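You operate a simulated robot arm through the tools that you are given. There is no shell and no other tool.

You run a simulated two-armed robot. Do the job below in one go: nothing can be reset, and whatever is moved stays where it is left.

## Task
Coat the top of metal block F26 with marking blue.
Fine: use the orange felt pad and tin; put the pad back and the lid on; leave the other metal block bare. Set down upright: orange felt pad. A coat counts when it lies all over at full strength: go over it till it gets no stronger.

It is judged by the outcome, as a careful person would: the job done as asked, and still so three seconds after it is handed in. It fails if anything else is knocked over, pushed out of place, dropped, spilled or broken. Lids that push on must go on centred and level and be pressed home; caps that screw on are set level and turned clockwise until they are tight.

## Robot
Two 7-joint arms with fingered hands on one trunk that stands fixed in place. Base frame: the origin is at the foot of the trunk, x ahead of it, y to its left, z up. Lengths are in m, angles in degrees, forces in N, time in s.
The left shoulder is at [0.059, 0.173, 1.229], the right one opposite. With the tool pointing down near the work surface each hand reaches from about 0.4 to 0.78 m from the base axis, measured 20 degrees to its own side. Payload 3.5 kg a hand.
Tool frame (each hand has its own): the origin (TCP) lies between the finger pads and is the grasp point; the fingertips stand 0.03 m ahead of it; z points along the fingers, y is the line along which they close. The gripper opens to 0.104 m; its body begins 0.035 m behind the TCP. The gripper is a hand of 3 fingers: y runs from the thumb to the fingers, the wrist lies at [-0.015, -0.104, -0.178] in the tool frame, and closing takes about 1.5 s.
Orientation is told as [roll, pitch, yaw] about the base's x, y, z axes, in that order, counted from this pose: with the fingers straight down and the wrist toward the robot, the tool's x, y and z point along [0, 1, 0], [1, 0, 0] and [0, 0, -1] of the base frame.

## Interface
- The arms move only by the tool step_arm. It takes "left_commands", "right_commands" or both (then of equal length, played together; a hand with none holds still); each is one flat list of numbers, 6 for each row, row after row: the shift along the base's x, y, z in m, then the turn, a rotation vector about the base's x, y, z in degrees. In form: [x, y, z, wx, wy, wz, x, y, z, wx, wy, wz, ...]. A call has 1 to 20 rows; each row is the pose to reach, as a shift and turn from the pose commanded when the call began. "left_claw" and "right_claw" are, for a hand that has rows, the finger opening in m, from 0 to 0.104, set as the call begins (left out, the last holds). Each row takes 0.2 s and may step no farther than 0.05 m and 8.6 degrees from the row before; otherwise, or with a gripper value out of range, the whole call is refused. Where a pose cannot be reached the arm comes as near as it can. A force on the tool above 40 N (or 10 N above the force at the start of the call, whichever is more), or a blocked arm, ends the call early, and 0.2 s more pass. Each finger travels about 0.072 m/s and halts on what it meets, pressing with about 25 N; the grip force reading is that of the motor and also rises with nothing between the fingers. The clock runs only during rows and for 0.2 s after the last one: add rows that repeat a pose to give the fingers time. The reply holds the time, the measured pose of the TCP, the force on the tool along the base axes, the opening and the grip force, in the units named above and with some noise, with the torque about the TCP (base axes, N m) and any sound that the robot's microphone picked up.
- Cameras (640 x 400 px; columns grow to the right, rows downward): "scene" is now at [0.1355, 0.0471, 1.4082]; the picture's right is [0.53, -0.85, 0.00], its down [-0.45, -0.29, -0.85] and it looks along [0.71, 0.45, -0.53] (base axes); focal length 293 px, centre (320, 200). "left" rides on the left gripper at [-0.064, -0.094, -0.117] in its tool frame; the picture's right is [-0.72, -0.33, 0.61], its down [0.64, -0.65, 0.40] and it looks along [0.27, 0.68, 0.68] (tool axes); focal length 238 px, centre (320, 200). "right" rides on the right gripper at [0.064, -0.094, -0.117] in its tool frame; the picture's right is [-0.72, 0.33, -0.61], its down [-0.64, -0.65, 0.40] and it looks along [-0.27, 0.68, 0.68] (tool axes); focal length 238 px, centre (320, 200).
- capture(camera): a new picture of that camera. It takes no simulated time.
- move_column(by): moves the trunk up (or, below 0, down) by that many m; the arms and the scene camera ride with it, the base frame stays. It gives what a move gives, with no picture.
- curl_fingers(index, middle, thumb_bend, thumb_turn, hand): sets how far each is bent, from 0 (flat) to 1 (curled in); at 0.3 the hand is open as for a grip, at 0.7 the pads meet at the TCP. One left out holds its place. A second passes; each finger stops where it meets its share of the squeeze, and holds until it gets a number again. A gripper value or a shape takes the hand back. It gives what a move gives, with no picture; readings hold the bend of each and the force on the fingers (four entries, about 0 where the hand has none), thumb and palm. thumb_turn goes from beside the hand (0) to across from the fingers (1), as for a grip.
- set_grasp(shape, hand): the hand has 3 fingers and takes this shape, open, in about a second: jaw (thumb against the fingers, like two jaws); tri (thumb and two fingers); tip (a fingertip pinch); poke (one finger out to press); point (the index stretched); flat (the hand flat); cup (the hand cupped); fist (a fist). The gripper value then closes the fingers along that shape, each until it touches; the sizes above hold for jaw. It gives what a move gives, with no picture.
- turn_head(pan, tilt): turns the head with the scene camera to pan (to the left, within 86 degrees either way) and tilt (down, from -29 to 69), counted from straight ahead of the robot (the tilt from the chest, where the trunk bows). It gives what a move gives.
- probe_pixels(camera, pixels): for up to 12 pixels [column, row] of the newest picture of that camera ("zoom" is the newest enlarged one), the place [x, y, z] in the base frame of the surface seen there, good to about 0.003 m. It takes no simulated time.
- zoom(camera, box): a new picture of the part [left, top, right, bottom] of that camera's present view, enlarged. It takes no simulated time.
- job_done(): hands the job in; it is judged then, once.

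Leave the grippers open and the arms clear of the work at the hand-in unless told otherwise.

The tools are called by a JSON object that holds its "api" and its "payload". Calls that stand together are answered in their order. step_arm: Moves the arms, as the interface text tells. Its arguments: {"type":"object","properties":{"left_commands":{"type":"array"},"left_claw":{"type":"number"},"right_commands":{"type":"array"},"right_claw":{"type":"number"}},"required":[]} The other tools are called the same way: move_column (by) moves the trunk up or down; set_grasp (shape, hand) gives the hand a shape; curl_fingers (index, middle, thumb_bend, thumb_turn, hand) moves the fingers one by one; turn_head (pan, tilt) turns the head that bears the scene camera; capture (camera) takes a picture; probe_pixels (camera, pixels) gives the place of the surface under pixels of a picture; zoom (camera, box) takes an enlarged picture of a part of a camera's view; job_done () hands the job in.

At the start:

```text
time: 0.0
left_tool_pos: [0.3745, 0.4253, 1.2506]
left_tcp_rot: [0.0, 0.0, 0.1]
left_ft_force: [0.2, 0.2, -1.3]
left_torque: [0.02, -0.01, -0.03]
left_opening: 0.1033
left_gripper_force: 0.0
left_shape: jaw
left_bend: [0.3, 0.3, 0.3, 0.98]
left_finger forces: [0.0, 0.0, 0.0, 0.1, 0.0, 0.1]
right_tool_pos: [0.4421, 0.0038, 1.2648]
right_tcp_rot: [0.0, 0.0, 0.1]
right_ft_force: [0.6, 0.4, -0.2]
right_torque: [0.0, 0.05, 0.04]
right_opening: 0.1037
right_gripper_force: 0.0
right_shape: jaw
right_bend: [0.3, 0.3, 0.3, 0.98]
right_finger forces: [0.1, 0.0, 0.0, 0.0, 0.0, 0.0]
trunk travel left (down, up): [-0.325, 0.429]
head pan, tilt (commanded): [32.3, 32.2]
```

scene: 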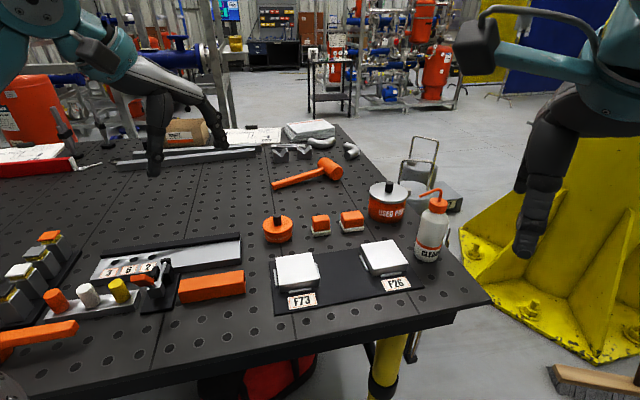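
right: 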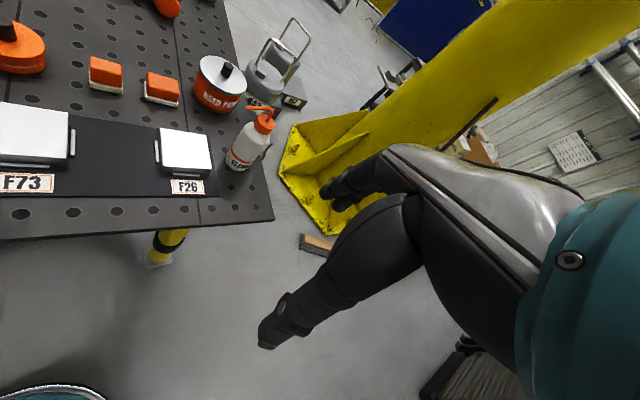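
left: 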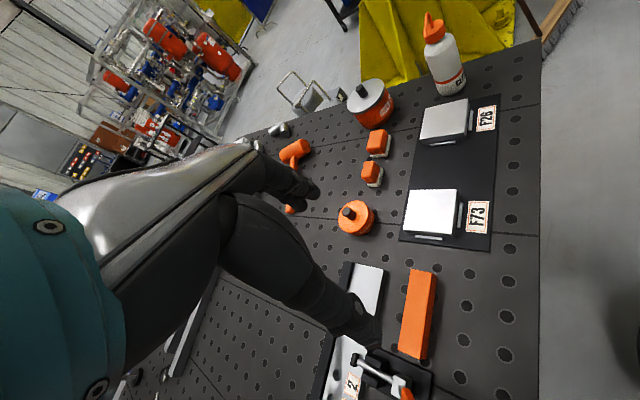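

I see the table with two metal blocks (F73 at about (297,270), F26 at about (383,258)), an orange tin with a knob (278,228), two orange felt pads (320,225), (351,221), and a used-rag can (388,200). I'll zoom in first to see the items.

{"api": "zoom", "payload": {"camera": "scene", "box": [240, 160, 480, 310]}}

{"api": "zoom", "payload": {"camera": "right", "box": [0, 0, 320, 200]}}

{"api": "zoom", "payload": {"camera": "left", "box": [320, 60, 560, 260]}}

```text
2.67 times, centred on (360, 235) of scene
```

zoom: 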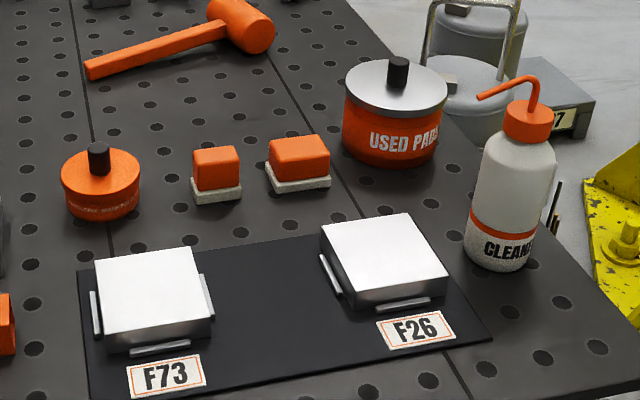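

```text
2.00 times, centred on (160, 100) of right
```

zoom: 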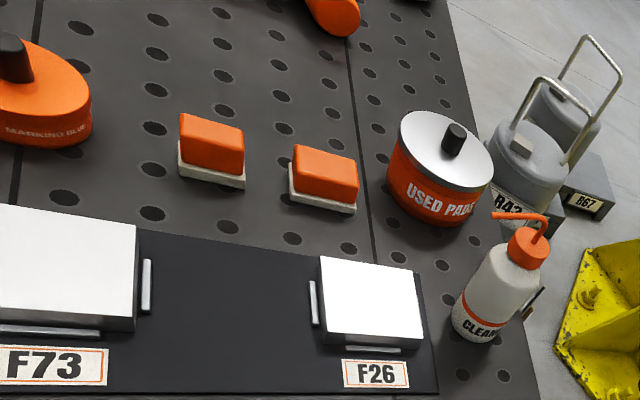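

```text
2.00 times, centred on (440, 160) of left
```

zoom: 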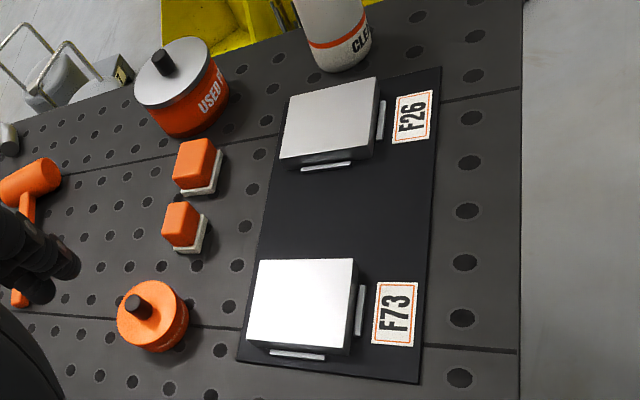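

Two orange-topped pads lie side by side; I need to tell them apart. I'll zoom in closer on them from each camera and on the tin.

{"api": "zoom", "payload": {"camera": "scene", "box": [255, 195, 375, 270]}}

{"api": "zoom", "payload": {"camera": "right", "box": [70, 40, 198, 120]}}

{"api": "zoom", "payload": {"camera": "left", "box": [330, 110, 426, 240]}}

{"api": "probe_pixels", "payload": {"camera": "scene", "pixels": [[278, 225], [278, 215], [320, 220], [351, 216], [297, 268], [383, 256], [388, 185], [340, 280], [336, 250], [320, 235], [351, 231]]}}

```text
5.33 times, centred on (315, 232) of scene
```

zoom: 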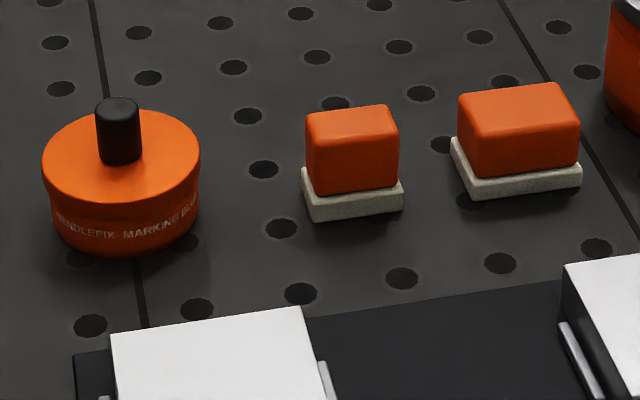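

```text
5.00 times, centred on (134, 80) of right
```

zoom: 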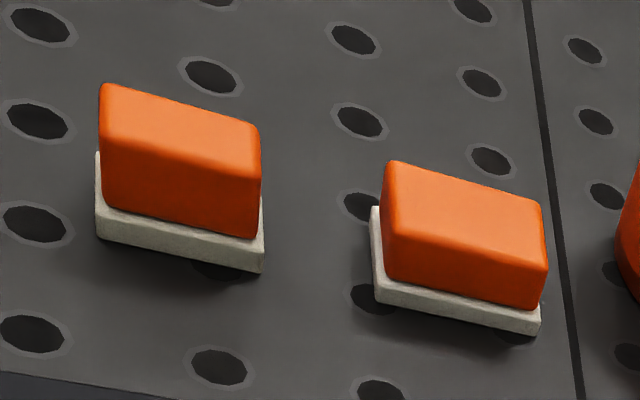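

```text
3.08 times, centred on (378, 175) of left
```

zoom: 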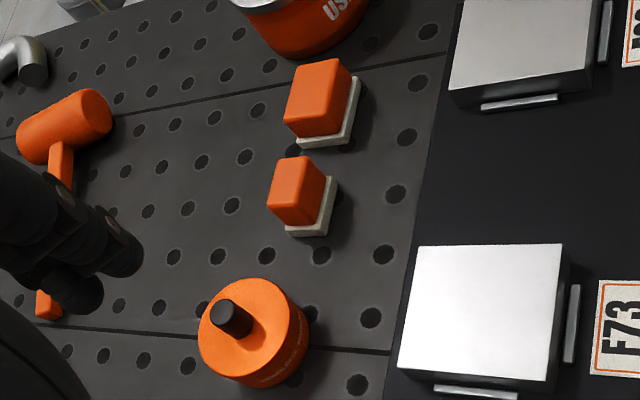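

```text
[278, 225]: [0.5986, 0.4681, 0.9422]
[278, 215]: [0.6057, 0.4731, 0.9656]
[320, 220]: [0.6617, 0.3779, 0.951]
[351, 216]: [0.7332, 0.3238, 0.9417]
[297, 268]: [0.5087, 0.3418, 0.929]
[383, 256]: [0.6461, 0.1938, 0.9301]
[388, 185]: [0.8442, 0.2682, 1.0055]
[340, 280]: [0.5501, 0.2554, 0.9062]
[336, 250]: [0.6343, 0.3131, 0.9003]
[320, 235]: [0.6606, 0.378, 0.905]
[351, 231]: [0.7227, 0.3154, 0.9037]
```

Both pads look orange with a pale felt sole; pad A at about (0.66, 0.378), pad B at about (0.73, 0.32), and the tin reads "…MARKING BLUE". I'll bring the left hand's camera closer for a better look, staying high above everything.

{"api": "step_arm", "payload": {"left_commands": [0.025, -0.02, -0.03, 0, 0, 0, 0.05, -0.045, -0.06, 0, 0, 0, 0.08, -0.07, -0.09, 0, 0, 0, 0.105, -0.095, -0.12, 0, 0, 0, 0.125, -0.11, -0.15, 0, 0, 0, 0.137, -0.119, -0.165, 0, 0, 0]}}

{"api": "capture", "payload": {"camera": "left"}}

```text
time: 1.4
left_tool_pos: [0.5129, 0.3035, 1.0858]
left_tcp_rot: [-0.1, 0.1, 0.0]
left_ft_force: [0.0, -0.5, -0.3]
left_torque: [-0.02, 0.01, 0.02]
left_opening: 0.1036
left_gripper_force: 0.1
left_shape: jaw
left_bend: [0.3, 0.3, 0.3, 0.98]
left_finger forces: [0.1, 0.1, 0.0, 0.0, 0.1, 0.0]
right_tool_pos: [0.4424, 0.0024, 1.2644]
right_tcp_rot: [0.0, 0.1, 0.1]
right_ft_force: [-0.5, -1.1, -0.3]
right_torque: [-0.04, -0.02, 0.02]
right_opening: 0.1035
right_gripper_force: 0.2
right_shape: jaw
right_bend: [0.3, 0.3, 0.3, 0.98]
right_finger forces: [0.1, 0.1, 0.0, 0.1, 0.1, 0.1]
trunk travel left (down, up): [-0.325, 0.429]
head pan, tilt (commanded): [32.3, 32.2]
```

```text
taken
```

left: 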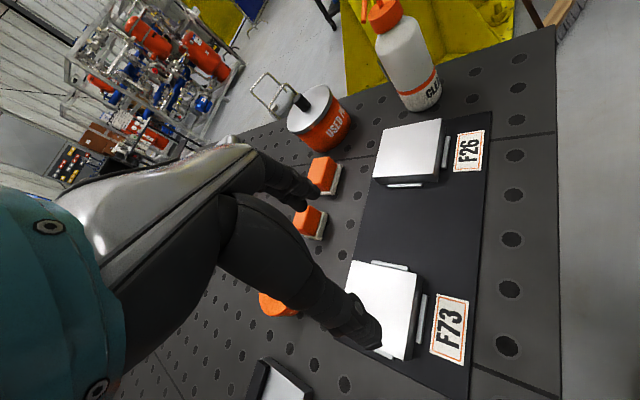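

The pads are around (312,215) and (322,175) in the left view. I'll zoom on them, on block F26 and on the tin.

{"api": "zoom", "payload": {"camera": "left", "box": [280, 140, 376, 250]}}

{"api": "zoom", "payload": {"camera": "left", "box": [340, 100, 500, 200]}}

{"api": "zoom", "payload": {"camera": "scene", "box": [0, 200, 240, 350]}}

```text
3.64 times, centred on (328, 195) of left
```

zoom: 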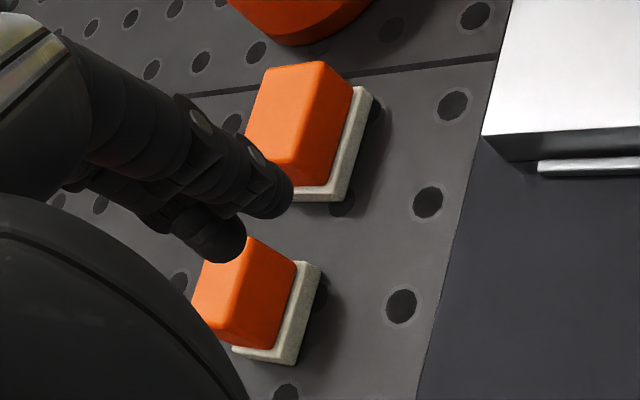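

```text
4.00 times, centred on (420, 150) of left
```

zoom: 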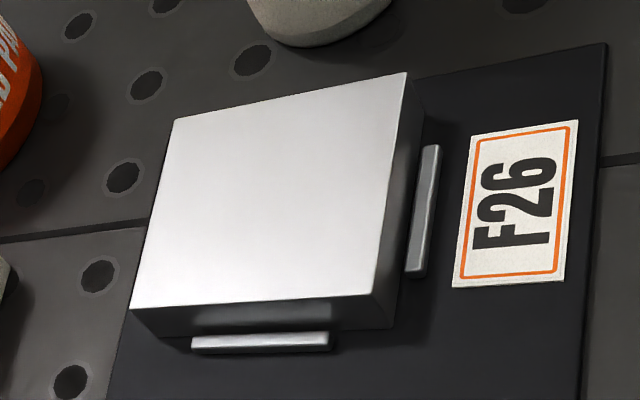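

```text
2.67 times, centred on (120, 275) of scene
```

zoom: 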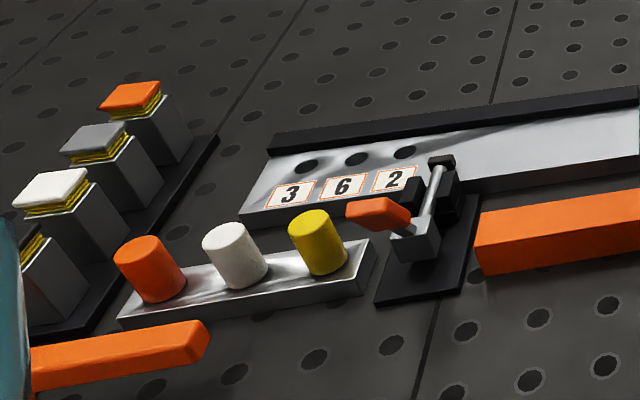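

The zooms are sharp, so I'll zoom harder on each pad to compare shell colours, soles and any markings.

{"api": "zoom", "payload": {"camera": "scene", "box": [304, 208, 336, 240]}}

{"api": "zoom", "payload": {"camera": "scene", "box": [335, 204, 369, 238]}}

{"api": "zoom", "payload": {"camera": "right", "box": [84, 48, 132, 98]}}

{"api": "zoom", "payload": {"camera": "right", "box": [138, 64, 186, 114]}}

{"api": "zoom", "payload": {"camera": "scene", "box": [255, 205, 305, 250]}}

{"api": "zoom", "payload": {"camera": "scene", "box": [355, 170, 425, 230]}}

```text
12.50 times, centred on (320, 224) of scene
```

zoom: 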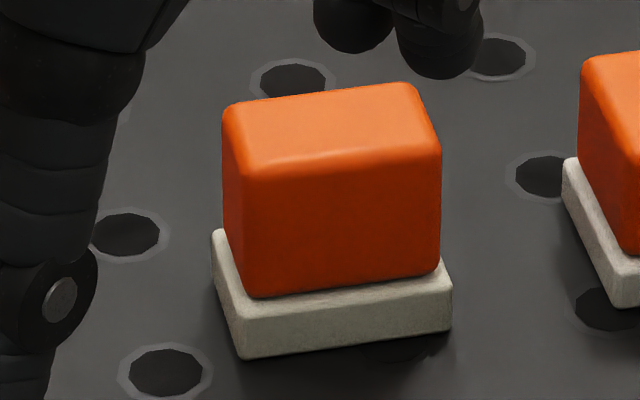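

```text
11.76 times, centred on (352, 221) of scene
```

zoom: 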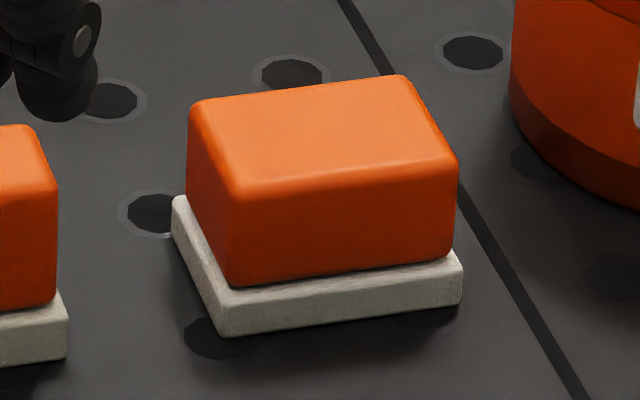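

```text
8.00 times, centred on (108, 73) of right
```

zoom: 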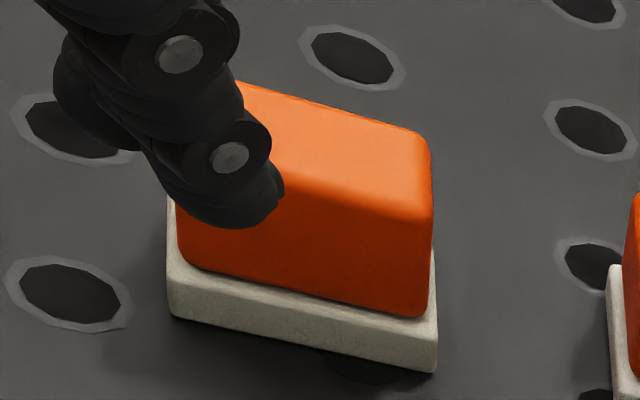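

```text
8.00 times, centred on (162, 89) of right
```

zoom: 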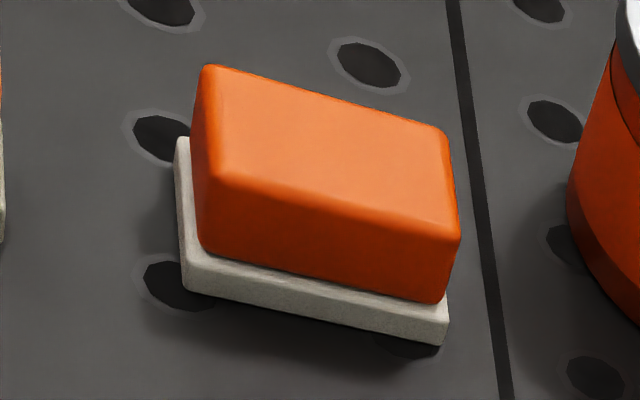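

```text
8.89 times, centred on (280, 228) of scene
```

zoom: 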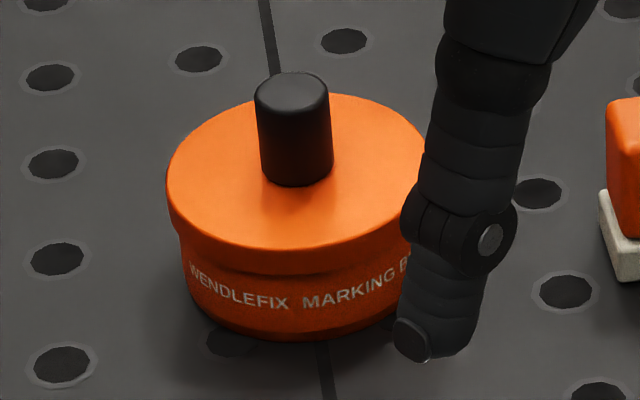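

```text
6.67 times, centred on (390, 200) of scene
```

zoom: 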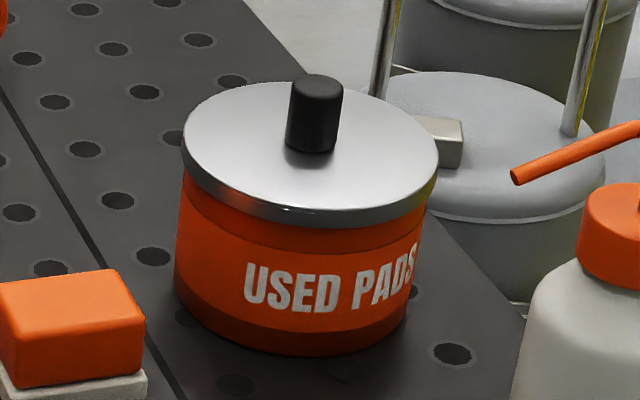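

Both shells are orange; sole A looks slightly greyer and thicker than sole B. I'll measure the pads and the tin by probing in fresh zooms.

{"api": "zoom", "payload": {"camera": "scene", "box": [304, 208, 336, 240]}}

{"api": "probe_pixels", "payload": {"camera": "zoom", "pixels": [[240, 110], [408, 92], [256, 165], [430, 155], [256, 285], [425, 270], [245, 340], [442, 320], [220, 245], [330, 130], [340, 210], [150, 300]]}}

{"api": "zoom", "payload": {"camera": "scene", "box": [335, 204, 369, 238]}}

{"api": "probe_pixels", "payload": {"camera": "zoom", "pixels": [[205, 110], [395, 85], [240, 180], [445, 165], [240, 275], [440, 245], [230, 320], [450, 290], [183, 215], [320, 130], [345, 220], [100, 300]]}}

{"api": "zoom", "payload": {"camera": "scene", "box": [255, 205, 305, 250]}}

{"api": "probe_pixels", "payload": {"camera": "zoom", "pixels": [[290, 80], [268, 95], [318, 95], [290, 110], [290, 170], [185, 180], [290, 235], [230, 120], [240, 250], [240, 310], [340, 120], [80, 300]]}}

```text
12.50 times, centred on (320, 224) of scene
```

zoom: 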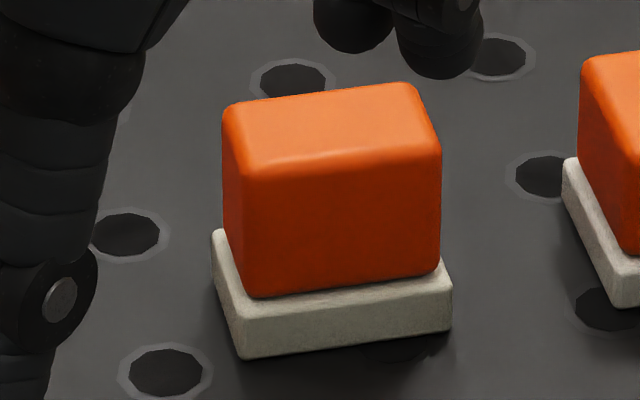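

```text
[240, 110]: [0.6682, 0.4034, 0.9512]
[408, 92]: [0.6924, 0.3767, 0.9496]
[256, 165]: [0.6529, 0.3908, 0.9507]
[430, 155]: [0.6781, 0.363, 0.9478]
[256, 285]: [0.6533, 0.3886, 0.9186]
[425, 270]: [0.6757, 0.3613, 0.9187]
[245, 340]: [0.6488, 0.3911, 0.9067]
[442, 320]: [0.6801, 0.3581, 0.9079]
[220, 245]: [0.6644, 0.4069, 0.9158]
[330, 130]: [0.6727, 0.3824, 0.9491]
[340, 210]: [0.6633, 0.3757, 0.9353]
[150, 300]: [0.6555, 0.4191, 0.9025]
```

```text
11.76 times, centred on (352, 221) of scene
```

zoom: 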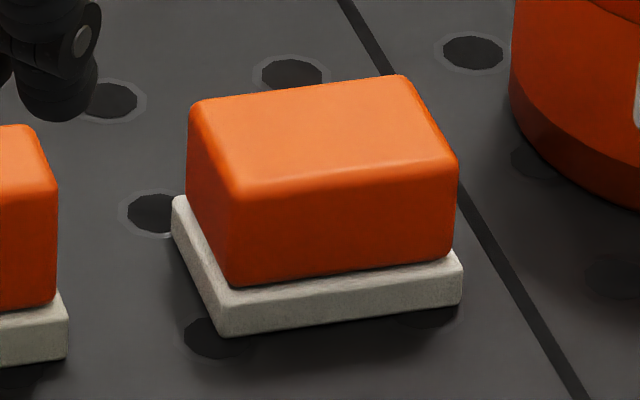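

```text
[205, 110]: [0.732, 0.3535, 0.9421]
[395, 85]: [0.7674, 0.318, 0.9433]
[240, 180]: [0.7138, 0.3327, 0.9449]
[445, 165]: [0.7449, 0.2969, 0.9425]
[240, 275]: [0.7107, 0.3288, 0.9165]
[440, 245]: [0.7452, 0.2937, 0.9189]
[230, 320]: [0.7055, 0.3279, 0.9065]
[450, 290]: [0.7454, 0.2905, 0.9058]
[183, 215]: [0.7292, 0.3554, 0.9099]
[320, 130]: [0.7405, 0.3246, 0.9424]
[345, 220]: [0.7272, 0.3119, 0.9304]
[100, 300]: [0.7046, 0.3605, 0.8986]
```

```text
8.89 times, centred on (280, 228) of scene
```

zoom: 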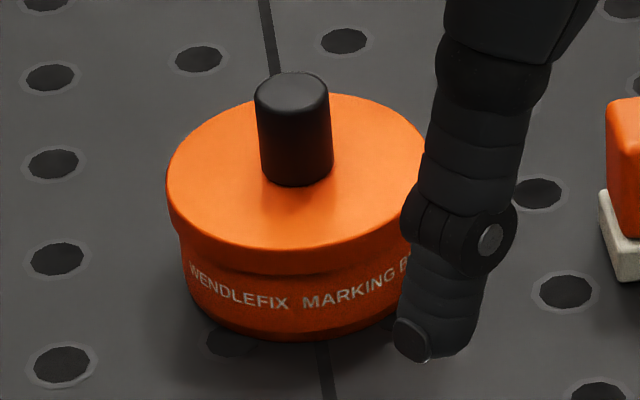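

```text
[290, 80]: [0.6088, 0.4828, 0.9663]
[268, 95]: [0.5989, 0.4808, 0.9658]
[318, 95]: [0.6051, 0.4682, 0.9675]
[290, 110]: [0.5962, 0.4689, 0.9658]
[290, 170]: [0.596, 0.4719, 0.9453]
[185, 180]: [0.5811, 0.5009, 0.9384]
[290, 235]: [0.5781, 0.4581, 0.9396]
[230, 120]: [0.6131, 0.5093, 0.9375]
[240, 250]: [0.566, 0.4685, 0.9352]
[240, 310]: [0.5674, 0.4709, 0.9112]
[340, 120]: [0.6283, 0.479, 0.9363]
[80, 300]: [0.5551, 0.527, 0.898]
```

Table top is about z=0.90. Tin centre ≈ (0.60, 0.475), lid top z≈0.938, knob top z≈0.966. Pad A ≈ (0.671, 0.383), top 0.950, long side along (0.68,-0.73). Pad B is larger and beyond easy reach. Next I'll zoom and probe block F26 and the free table areas for a lid resting place.

{"api": "zoom", "payload": {"camera": "scene", "box": [350, 230, 420, 300]}}

{"api": "probe_pixels", "payload": {"camera": "zoom", "pixels": [[160, 120], [325, 95], [225, 265], [420, 225], [290, 170], [225, 285], [160, 140], [225, 330], [350, 290], [130, 230], [420, 150]]}}

{"api": "capture", "payload": {"camera": "scene"}}

{"api": "probe_pixels", "payload": {"camera": "scene", "pixels": [[225, 215], [240, 235], [255, 255], [265, 270], [242, 275], [240, 240], [212, 275], [250, 205], [300, 210], [235, 190], [330, 180], [275, 185]]}}

```text
5.71 times, centred on (385, 265) of scene
```

zoom: 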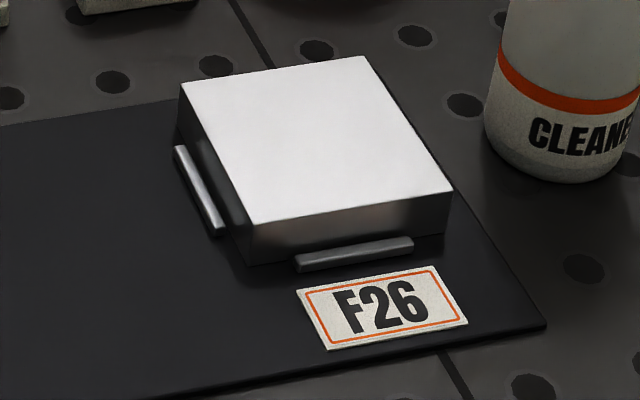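

```text
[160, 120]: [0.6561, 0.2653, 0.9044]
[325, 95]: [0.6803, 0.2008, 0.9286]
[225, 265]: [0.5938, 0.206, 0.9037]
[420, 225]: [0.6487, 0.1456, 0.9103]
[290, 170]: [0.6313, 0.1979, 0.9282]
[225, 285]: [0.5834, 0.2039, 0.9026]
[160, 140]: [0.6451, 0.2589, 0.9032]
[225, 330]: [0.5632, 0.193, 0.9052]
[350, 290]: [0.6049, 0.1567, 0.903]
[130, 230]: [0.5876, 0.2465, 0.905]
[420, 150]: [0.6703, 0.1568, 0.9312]
```

```text
taken
```

scene: 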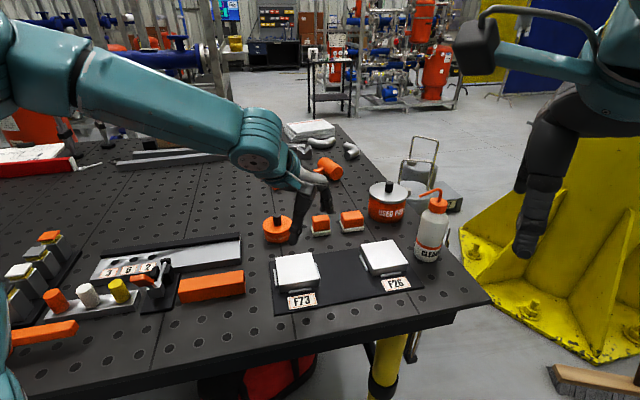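

```text
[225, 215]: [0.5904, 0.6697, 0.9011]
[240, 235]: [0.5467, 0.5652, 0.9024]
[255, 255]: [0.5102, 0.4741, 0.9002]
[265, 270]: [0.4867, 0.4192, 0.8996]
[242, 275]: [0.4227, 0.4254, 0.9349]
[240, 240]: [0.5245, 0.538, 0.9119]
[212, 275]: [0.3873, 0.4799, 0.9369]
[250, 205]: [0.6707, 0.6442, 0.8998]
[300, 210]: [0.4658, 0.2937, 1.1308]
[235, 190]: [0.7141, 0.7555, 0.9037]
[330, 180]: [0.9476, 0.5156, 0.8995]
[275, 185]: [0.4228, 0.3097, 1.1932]
```

Candidate lid spot: the bare table in front of the tin around (0.505, 0.46). I'll zoom there and probe the edges of the bar, the rail and the mat to check clearances.

{"api": "zoom", "payload": {"camera": "scene", "box": [220, 220, 316, 300]}}

{"api": "probe_pixels", "payload": {"camera": "zoom", "pixels": [[130, 150], [130, 270], [120, 360], [160, 340], [155, 380], [360, 245], [362, 330], [250, 200], [270, 260], [220, 300], [140, 210], [420, 220]]}}

```text
5.00 times, centred on (268, 260) of scene
```

zoom: 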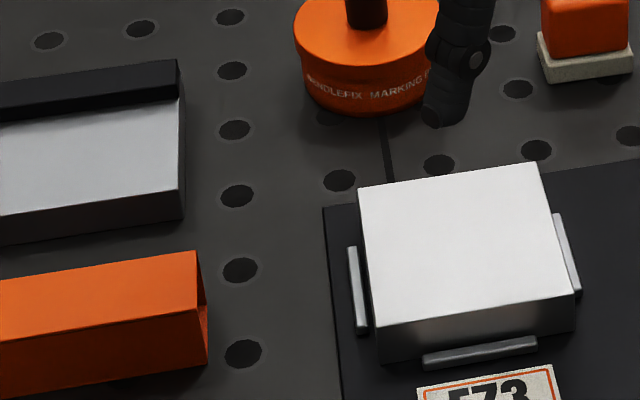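

```text
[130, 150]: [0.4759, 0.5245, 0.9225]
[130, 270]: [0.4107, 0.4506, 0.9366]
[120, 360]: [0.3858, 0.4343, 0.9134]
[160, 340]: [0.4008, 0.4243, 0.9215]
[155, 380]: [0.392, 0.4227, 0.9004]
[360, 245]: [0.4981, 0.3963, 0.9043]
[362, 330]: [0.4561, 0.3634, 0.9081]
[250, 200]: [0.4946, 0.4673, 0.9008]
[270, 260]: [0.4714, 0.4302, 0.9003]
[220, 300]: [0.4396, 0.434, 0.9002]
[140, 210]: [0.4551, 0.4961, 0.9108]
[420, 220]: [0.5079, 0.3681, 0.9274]
```

The gap in front of the tin is too tight for a ~0.076 m lid. I'll probe the open table between the orange bar and the near edge (about (235,325)) and the zone left of the tin as alternatives.

{"api": "zoom", "payload": {"camera": "scene", "box": [160, 270, 300, 370]}}

{"api": "probe_pixels", "payload": {"camera": "zoom", "pixels": [[385, 115], [390, 60], [440, 130], [440, 200], [400, 250], [300, 250], [520, 150], [530, 190], [300, 330], [350, 200], [250, 200], [480, 260]]}}

{"api": "zoom", "payload": {"camera": "scene", "box": [200, 180, 300, 250]}}

{"api": "probe_pixels", "payload": {"camera": "zoom", "pixels": [[262, 350], [262, 395], [200, 300], [300, 300], [330, 200], [300, 150], [240, 200], [400, 150], [380, 80], [250, 335], [320, 250], [350, 340]]}}

```text
4.00 times, centred on (230, 320) of scene
```

zoom: 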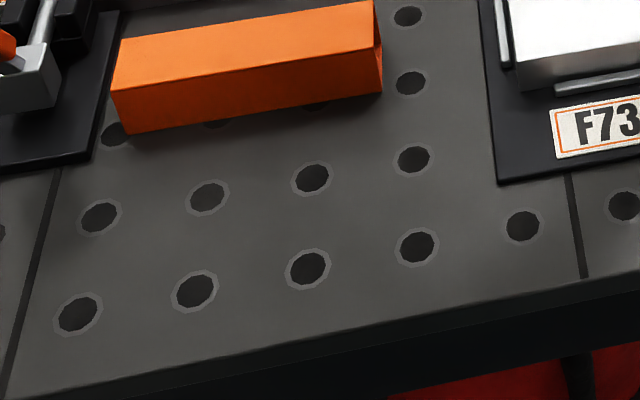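

```text
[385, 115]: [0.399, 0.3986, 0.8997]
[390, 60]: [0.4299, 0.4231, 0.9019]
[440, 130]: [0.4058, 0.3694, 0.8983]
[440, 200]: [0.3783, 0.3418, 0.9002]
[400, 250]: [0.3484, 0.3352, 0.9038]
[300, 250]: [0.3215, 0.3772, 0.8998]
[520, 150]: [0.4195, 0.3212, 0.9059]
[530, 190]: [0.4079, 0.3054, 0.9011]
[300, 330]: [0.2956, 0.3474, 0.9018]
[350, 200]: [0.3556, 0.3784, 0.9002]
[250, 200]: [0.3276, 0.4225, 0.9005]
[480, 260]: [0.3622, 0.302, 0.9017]
```

```text
5.71 times, centred on (250, 215) of scene
```

zoom: 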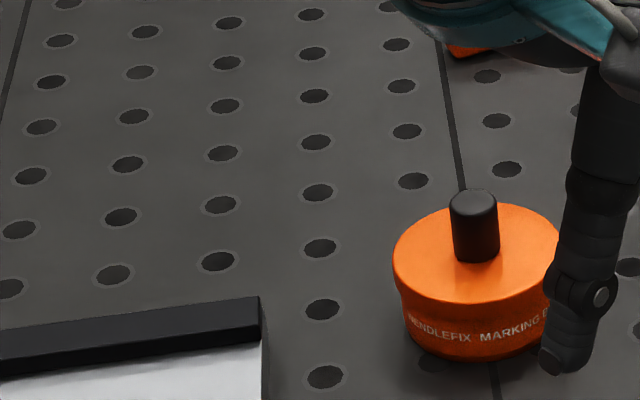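

```text
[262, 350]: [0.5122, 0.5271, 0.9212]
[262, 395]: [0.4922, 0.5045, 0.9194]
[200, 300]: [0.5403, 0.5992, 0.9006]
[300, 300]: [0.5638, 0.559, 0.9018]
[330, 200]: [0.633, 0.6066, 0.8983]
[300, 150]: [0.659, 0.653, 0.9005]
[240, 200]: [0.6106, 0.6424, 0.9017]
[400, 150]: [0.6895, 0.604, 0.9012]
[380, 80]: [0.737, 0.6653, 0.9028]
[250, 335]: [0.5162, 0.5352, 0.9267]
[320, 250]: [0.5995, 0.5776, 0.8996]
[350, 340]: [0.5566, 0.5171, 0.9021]
```

Left of the tin around (0.60, 0.578) the table is bare with about 3 cm clearance to the tin and the rail. I'll move the right arm a bit aside, and bring the left hand above the tin at z≈1.07 with a yaw of 30° (wrist toward its shoulder).

{"api": "step_arm", "payload": {"left_commands": [0.015, 0.03, 0, 0, 0, 5, 0.03, 0.06, 0, 0, 0, 10, 0.045, 0.09, 0, 0, 0, 15, 0.06, 0.12, 0, 0, 0, 20, 0.075, 0.15, 0, 0, 0, 25, 0.089, 0.1715, 0, 0, 0, 30, 0.089, 0.1715, 0, 0, 0, 30], "right_commands": [-0.005, -0.03, 0, 0, 0, 0, -0.01, -0.06, 0, 0, 0, 0, -0.015, -0.09, 0, 0, 0, 0, -0.02, -0.12, 0, 0, 0, 0, -0.025, -0.15, 0, 0, 0, 0, -0.025, -0.15, 0, 0, 0, 0, -0.025, -0.15, 0, 0, 0, 0]}}

{"api": "capture", "payload": {"camera": "left"}}

{"api": "capture", "payload": {"camera": "scene"}}

```text
time: 3.0
left_tool_pos: [0.6012, 0.4762, 1.0854]
left_tcp_rot: [-0.1, 0.0, 30.2]
left_ft_force: [0.4, -0.5, -0.2]
left_torque: [-0.01, -0.05, 0.02]
left_opening: 0.1039
left_gripper_force: 0.0
left_shape: jaw
left_bend: [0.3, 0.3, 0.3, 0.98]
left_finger forces: [0.1, 0.0, 0.0, 0.0, 0.1, 0.0]
right_tool_pos: [0.4153, -0.1482, 1.2647]
right_tcp_rot: [-0.1, -0.1, 0.0]
right_ft_force: [-0.5, 0.1, 0.2]
right_torque: [0.0, -0.01, 0.01]
right_opening: 0.1036
right_gripper_force: 0.2
right_shape: jaw
right_bend: [0.3, 0.3, 0.3, 0.98]
right_finger forces: [0.0, 0.0, 0.1, 0.0, 0.0, 0.0]
trunk travel left (down, up): [-0.325, 0.429]
head pan, tilt (commanded): [32.3, 32.2]
```

```text
taken
```

left: 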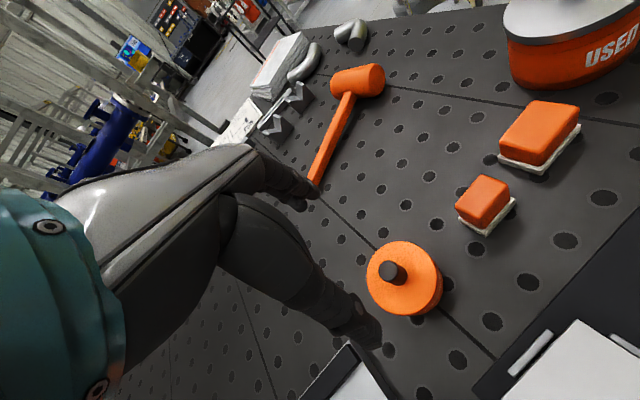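

```text
taken
```

scene: 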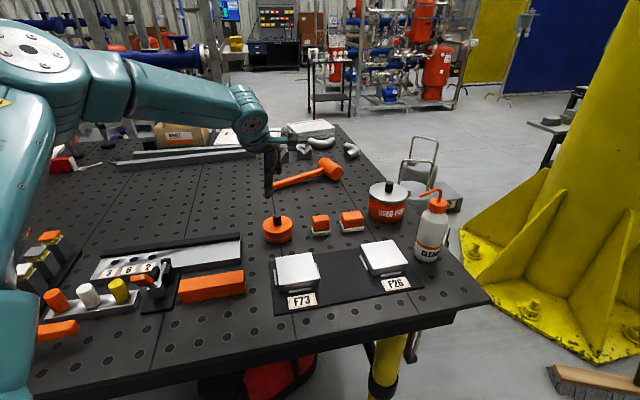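

Now the pads are clearly visible at (485,205) and (540,135), the tin at (405,278). I'll zoom on both and probe the tin's outline for an accurate centre.

{"api": "zoom", "payload": {"camera": "left", "box": [440, 90, 600, 240]}}

{"api": "zoom", "payload": {"camera": "left", "box": [356, 230, 452, 320]}}

{"api": "probe_pixels", "payload": {"camera": "zoom", "pixels": [[200, 210], [250, 210], [225, 190], [225, 235], [330, 60], [100, 220], [250, 330], [560, 180], [450, 90], [150, 130], [400, 300], [500, 280]]}}

```text
2.67 times, centred on (520, 165) of left
```

zoom: 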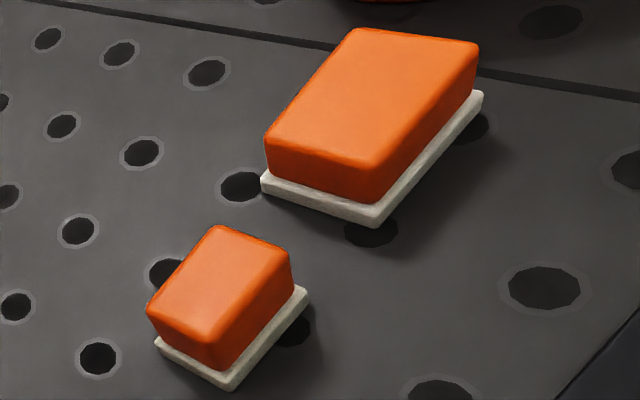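

```text
4.44 times, centred on (404, 275) of left
```

zoom: 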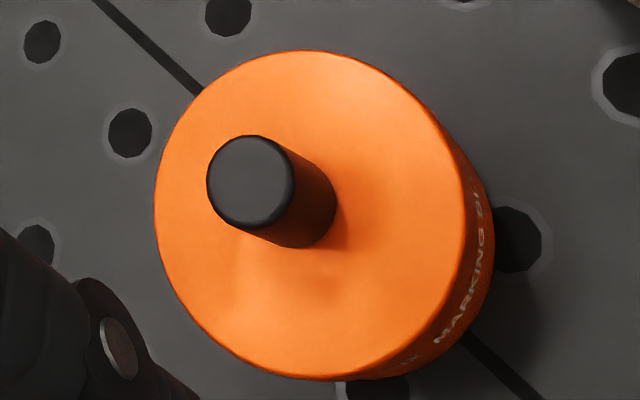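

```text
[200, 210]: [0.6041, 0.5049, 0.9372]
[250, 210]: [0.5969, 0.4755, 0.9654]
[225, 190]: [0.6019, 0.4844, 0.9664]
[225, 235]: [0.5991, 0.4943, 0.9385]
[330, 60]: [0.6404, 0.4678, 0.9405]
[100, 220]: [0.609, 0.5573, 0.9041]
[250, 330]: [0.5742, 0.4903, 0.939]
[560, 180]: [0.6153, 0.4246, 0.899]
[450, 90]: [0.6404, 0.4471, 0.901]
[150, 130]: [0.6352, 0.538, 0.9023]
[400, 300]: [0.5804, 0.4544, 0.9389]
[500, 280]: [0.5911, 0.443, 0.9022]
```

I'll probe the pads' felt corners in this view to compare sizes with the tin's opening.

{"api": "zoom", "payload": {"camera": "left", "box": [440, 90, 600, 240]}}

{"api": "probe_pixels", "payload": {"camera": "zoom", "pixels": [[266, 182], [374, 220], [480, 98], [160, 345], [230, 384], [304, 294], [215, 230], [285, 250], [155, 305], [210, 345], [358, 35], [472, 50]]}}

{"api": "probe_pixels", "payload": {"camera": "zoom", "pixels": [[270, 140], [370, 170], [220, 290], [370, 100], [230, 375], [375, 205], [265, 335], [430, 155]]}}

```text
2.67 times, centred on (520, 165) of left
```

zoom: 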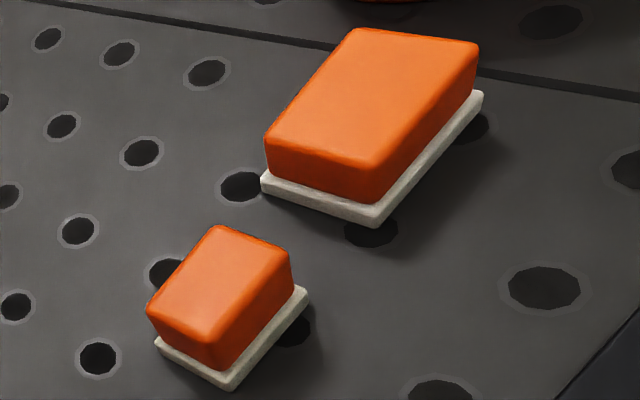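

```text
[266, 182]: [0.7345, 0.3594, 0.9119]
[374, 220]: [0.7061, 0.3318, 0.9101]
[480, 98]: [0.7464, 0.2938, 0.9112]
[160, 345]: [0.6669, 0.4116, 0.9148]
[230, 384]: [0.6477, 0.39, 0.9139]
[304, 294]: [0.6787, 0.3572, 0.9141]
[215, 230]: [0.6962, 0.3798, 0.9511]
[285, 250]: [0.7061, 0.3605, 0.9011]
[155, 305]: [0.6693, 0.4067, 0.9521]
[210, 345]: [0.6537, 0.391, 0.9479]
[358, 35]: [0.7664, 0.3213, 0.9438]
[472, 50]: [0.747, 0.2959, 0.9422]
```

```text
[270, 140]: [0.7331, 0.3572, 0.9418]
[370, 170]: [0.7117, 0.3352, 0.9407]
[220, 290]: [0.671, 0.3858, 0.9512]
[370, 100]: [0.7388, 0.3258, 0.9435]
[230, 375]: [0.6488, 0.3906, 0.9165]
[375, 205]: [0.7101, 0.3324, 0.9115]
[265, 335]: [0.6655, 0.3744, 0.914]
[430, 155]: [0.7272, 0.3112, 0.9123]
```

Pad A's felt is about 0.045×0.029 m (centre ≈ (0.673, 0.384)), fitting the tin; pad B (0.055×0.040) is too big for it. So pad A is the one for this tin. Now I'll probe the lid rim and knob for the tin's centre.

{"api": "zoom", "payload": {"camera": "left", "box": [356, 230, 452, 320]}}

{"api": "probe_pixels", "payload": {"camera": "zoom", "pixels": [[250, 182], [215, 182], [287, 182], [250, 142], [250, 222], [161, 210], [452, 210], [310, 58], [300, 372], [200, 110], [410, 110], [410, 320]]}}

```text
4.44 times, centred on (404, 275) of left
```

zoom: 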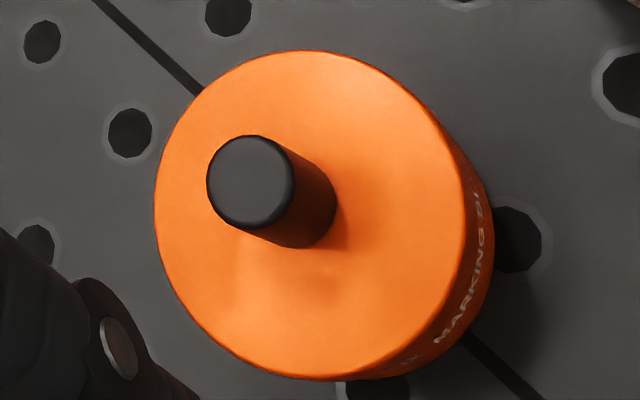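

```text
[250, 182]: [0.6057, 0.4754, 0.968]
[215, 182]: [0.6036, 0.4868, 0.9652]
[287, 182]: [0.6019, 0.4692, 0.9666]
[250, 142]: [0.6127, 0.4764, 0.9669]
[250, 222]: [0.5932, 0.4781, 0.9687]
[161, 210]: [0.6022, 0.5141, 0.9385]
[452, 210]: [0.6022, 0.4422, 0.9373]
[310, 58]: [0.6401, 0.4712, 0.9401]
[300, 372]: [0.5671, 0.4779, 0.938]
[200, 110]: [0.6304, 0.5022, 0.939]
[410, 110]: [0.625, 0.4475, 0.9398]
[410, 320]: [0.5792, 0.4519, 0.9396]
```

Tin centre ≈ (0.6033, 0.4777), lid radius ≈ 0.037, lid top 0.939, knob top 0.967. Before going down I'll check how low the open fingertips actually hang, by probing them in the scene view.

{"api": "zoom", "payload": {"camera": "scene", "box": [230, 130, 320, 250]}}

```text
3.33 times, centred on (275, 190) of scene
```

zoom: 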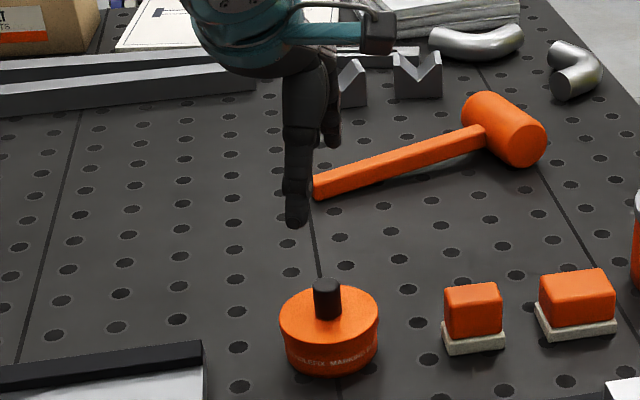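

Probing the near thumb tip at (297,220) and the far fingertip at (333,140).

{"api": "probe_pixels", "payload": {"camera": "zoom", "pixels": [[297, 222], [296, 200], [333, 142], [330, 125], [300, 150], [303, 100]]}}

```text
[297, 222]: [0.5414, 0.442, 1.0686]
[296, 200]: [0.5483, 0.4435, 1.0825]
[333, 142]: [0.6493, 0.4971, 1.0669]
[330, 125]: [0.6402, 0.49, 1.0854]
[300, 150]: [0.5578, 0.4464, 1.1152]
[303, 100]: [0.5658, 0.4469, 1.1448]
```

Open tips hang about 0.018 m below the TCP and reach 0.03 m below when closed. I'll descend so the closed tips end about 4 mm above the lid (TCP z≈0.973).

{"api": "step_arm", "payload": {"left_commands": [0.0025, 0.0, -0.04, 0, 0, 0, 0.0025, 0.0, -0.075, 0, 0, 0, 0.0025, 0.0, -0.1, 0, 0, 0, 0.0025, 0.0, -0.1125, 0, 0, 0, 0.0025, 0.0, -0.1125, 0, 0, 0]}}

{"api": "capture", "payload": {"camera": "left"}}

{"api": "zoom", "payload": {"camera": "scene", "box": [240, 170, 320, 250]}}

```text
time: 4.2
left_tool_pos: [0.6026, 0.4783, 0.972]
left_tcp_rot: [0.0, -0.1, 30.0]
left_ft_force: [0.2, 0.2, 0.4]
left_torque: [-0.01, -0.04, -0.02]
left_opening: 0.1036
left_gripper_force: 0.0
left_shape: jaw
left_bend: [0.3, 0.3, 0.3, 0.98]
left_finger forces: [0.0, 0.1, 0.0, 0.1, 0.0, 0.1]
right_tool_pos: [0.4167, -0.1468, 1.2624]
right_tcp_rot: [-0.1, 0.0, 0.0]
right_ft_force: [0.2, -0.3, 0.2]
right_torque: [-0.02, -0.02, -0.01]
right_opening: 0.1036
right_gripper_force: 0.1
right_shape: jaw
right_bend: [0.3, 0.3, 0.3, 0.98]
right_finger forces: [0.1, 0.1, 0.0, 0.0, 0.1, 0.0]
trunk travel left (down, up): [-0.325, 0.429]
head pan, tilt (commanded): [32.3, 32.2]
```

```text
taken
```

left: 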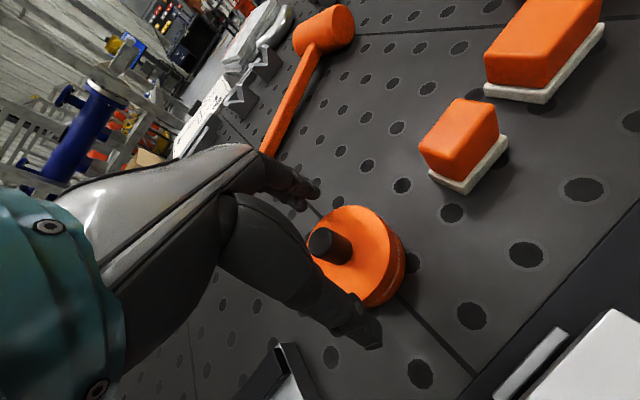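

```text
5.00 times, centred on (280, 210) of scene
```

zoom: 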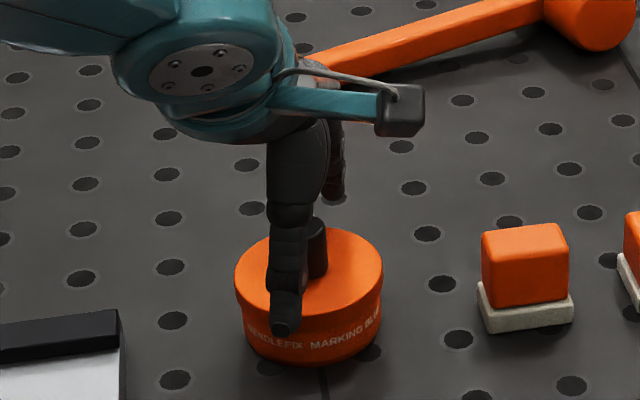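

The knob sits between the thumb and the fingers. I close the left hand on the knob, holding the pose for 2 s.

{"api": "step_arm", "payload": {"left_commands": [0, 0, 0, 0, 0, 0, 0, 0, 0, 0, 0, 0, 0, 0, 0, 0, 0, 0, 0, 0, 0, 0, 0, 0, 0, 0, 0, 0, 0, 0, 0, 0, 0, 0, 0, 0, 0, 0, 0, 0, 0, 0, 0, 0, 0, 0, 0, 0, 0, 0, 0, 0, 0, 0], "left_claw": 0.0}}

{"api": "capture", "payload": {"camera": "left"}}

{"api": "zoom", "payload": {"camera": "scene", "box": [240, 170, 320, 250]}}

```text
time: 6.2
left_tool_pos: [0.6031, 0.4785, 0.9722]
left_tcp_rot: [-0.1, 0.0, 30.1]
left_ft_force: [0.0, -0.7, -0.1]
left_torque: [0.06, -0.04, 0.02]
left_opening: 0.0134
left_gripper_force: 25.0
left_shape: jaw
left_bend: [0.73, 0.65, 0.74, 1.0]
left_finger forces: [14.6, 8.0, 0.1, 0.0, 22.3, 0.0]
right_tool_pos: [0.4171, -0.1479, 1.2643]
right_tcp_rot: [0.1, -0.1, 0.0]
right_ft_force: [-1.0, 0.1, -0.2]
right_torque: [-0.02, -0.01, -0.02]
right_opening: 0.1036
right_gripper_force: 0.0
right_shape: jaw
right_bend: [0.3, 0.3, 0.3, 0.98]
right_finger forces: [0.0, 0.0, 0.0, 0.0, 0.0, 0.1]
trunk travel left (down, up): [-0.325, 0.429]
head pan, tilt (commanded): [32.3, 32.2]
heard: snap
```

```text
taken
```

left: 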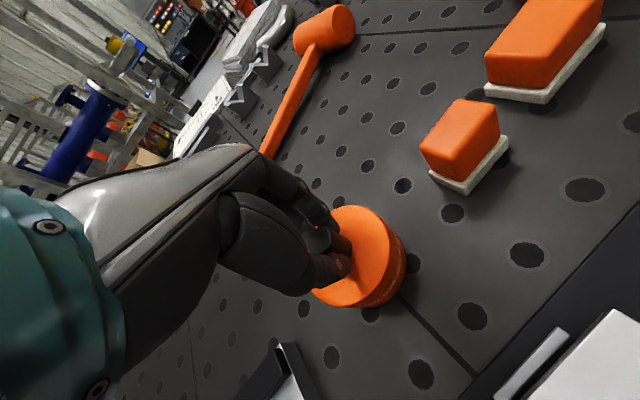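

```text
5.00 times, centred on (280, 210) of scene
```

zoom: 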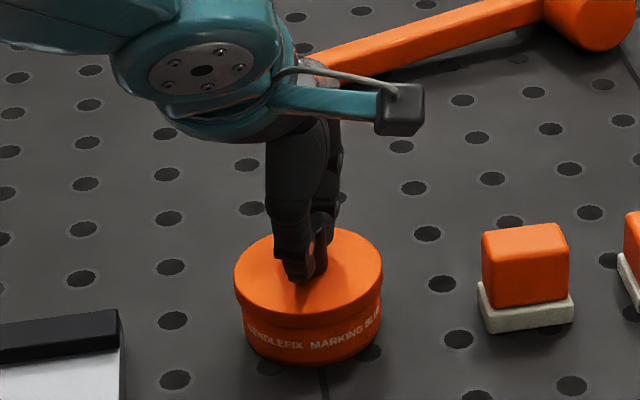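

The grip is firm (25 N, opening 0.013) and a snap was heard — perhaps the lid popped. I'll lift slowly by 2 cm and look whether the tin stays down.

{"api": "step_arm", "payload": {"left_commands": [0, 0, 0.003, 0, 0, 0, 0, 0, 0.006, 0, 0, 0, 0, 0, 0.009, 0, 0, 0, 0, 0, 0.012, 0, 0, 0]}}

{"api": "zoom", "payload": {"camera": "scene", "box": [240, 170, 320, 250]}}

{"api": "zoom", "payload": {"camera": "left", "box": [280, 180, 440, 320]}}

```text
time: 7.2
left_tool_pos: [0.603, 0.4774, 0.9855]
left_tcp_rot: [0.1, -0.1, 30.1]
left_ft_force: [-0.2, -0.4, -0.3]
left_torque: [-0.02, -0.03, 0.03]
left_opening: 0.0137
left_gripper_force: 25.6
left_shape: jaw
left_bend: [0.73, 0.65, 0.74, 1.0]
left_finger forces: [14.8, 8.1, 0.1, 0.0, 22.3, 0.0]
right_tool_pos: [0.4165, -0.1473, 1.2629]
right_tcp_rot: [0.0, 0.0, 0.0]
right_ft_force: [-0.3, -0.4, 1.0]
right_torque: [-0.02, 0.0, -0.03]
right_opening: 0.1036
right_gripper_force: 0.1
right_shape: jaw
right_bend: [0.3, 0.3, 0.3, 0.98]
right_finger forces: [0.0, 0.0, 0.0, 0.0, 0.1, 0.0]
trunk travel left (down, up): [-0.325, 0.429]
head pan, tilt (commanded): [32.3, 32.2]
```

```text
5.00 times, centred on (280, 210) of scene
```

zoom: 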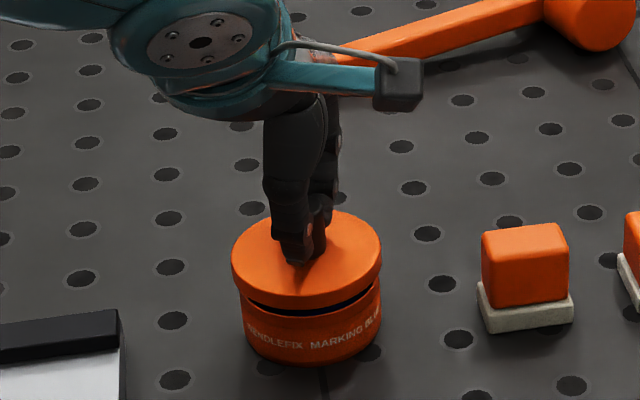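

```text
2.86 times, centred on (360, 250) of left
```

zoom: 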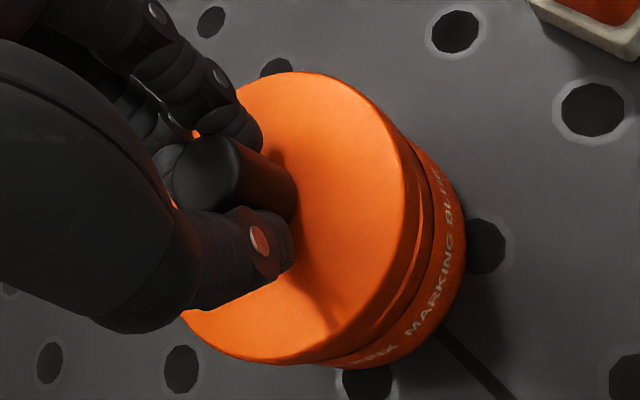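

The lid lifts cleanly and level, the tin stays put. I'll lift another 7 cm and look at the inside of the tin.

{"api": "step_arm", "payload": {"left_commands": [0, 0, 0.01, 0, 0, 0, 0, 0, 0.025, 0, 0, 0, 0, 0, 0.045, 0, 0, 0, 0, 0, 0.07, 0, 0, 0, 0, 0, 0.07, 0, 0, 0]}}

{"api": "capture", "payload": {"camera": "left"}}

{"api": "zoom", "payload": {"camera": "scene", "box": [240, 150, 340, 250]}}

```text
time: 8.4
left_tool_pos: [0.6024, 0.4781, 1.0553]
left_tcp_rot: [0.0, 0.1, 30.0]
left_ft_force: [-0.5, -0.1, 0.0]
left_torque: [-0.02, 0.0, 0.0]
left_opening: 0.0136
left_gripper_force: 24.6
left_shape: jaw
left_bend: [0.73, 0.65, 0.74, 1.0]
left_finger forces: [14.9, 8.3, 0.1, 0.0, 22.3, 0.0]
right_tool_pos: [0.4161, -0.1471, 1.2635]
right_tcp_rot: [0.0, 0.0, 0.0]
right_ft_force: [0.8, 0.1, 0.2]
right_torque: [-0.02, 0.02, 0.0]
right_opening: 0.1032
right_gripper_force: 0.0
right_shape: jaw
right_bend: [0.3, 0.3, 0.3, 0.98]
right_finger forces: [0.1, 0.0, 0.0, 0.1, 0.0, 0.1]
trunk travel left (down, up): [-0.325, 0.429]
head pan, tilt (commanded): [32.3, 32.2]
```

```text
taken
```

left: 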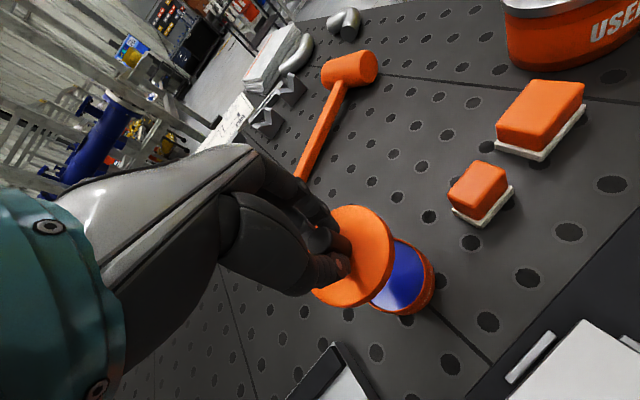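

```text
4.00 times, centred on (290, 200) of scene
```

zoom: 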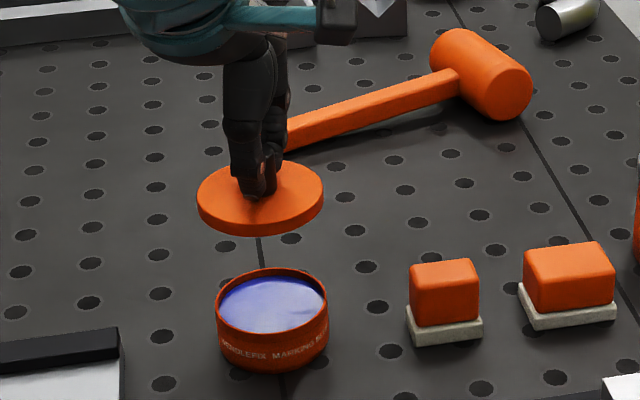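

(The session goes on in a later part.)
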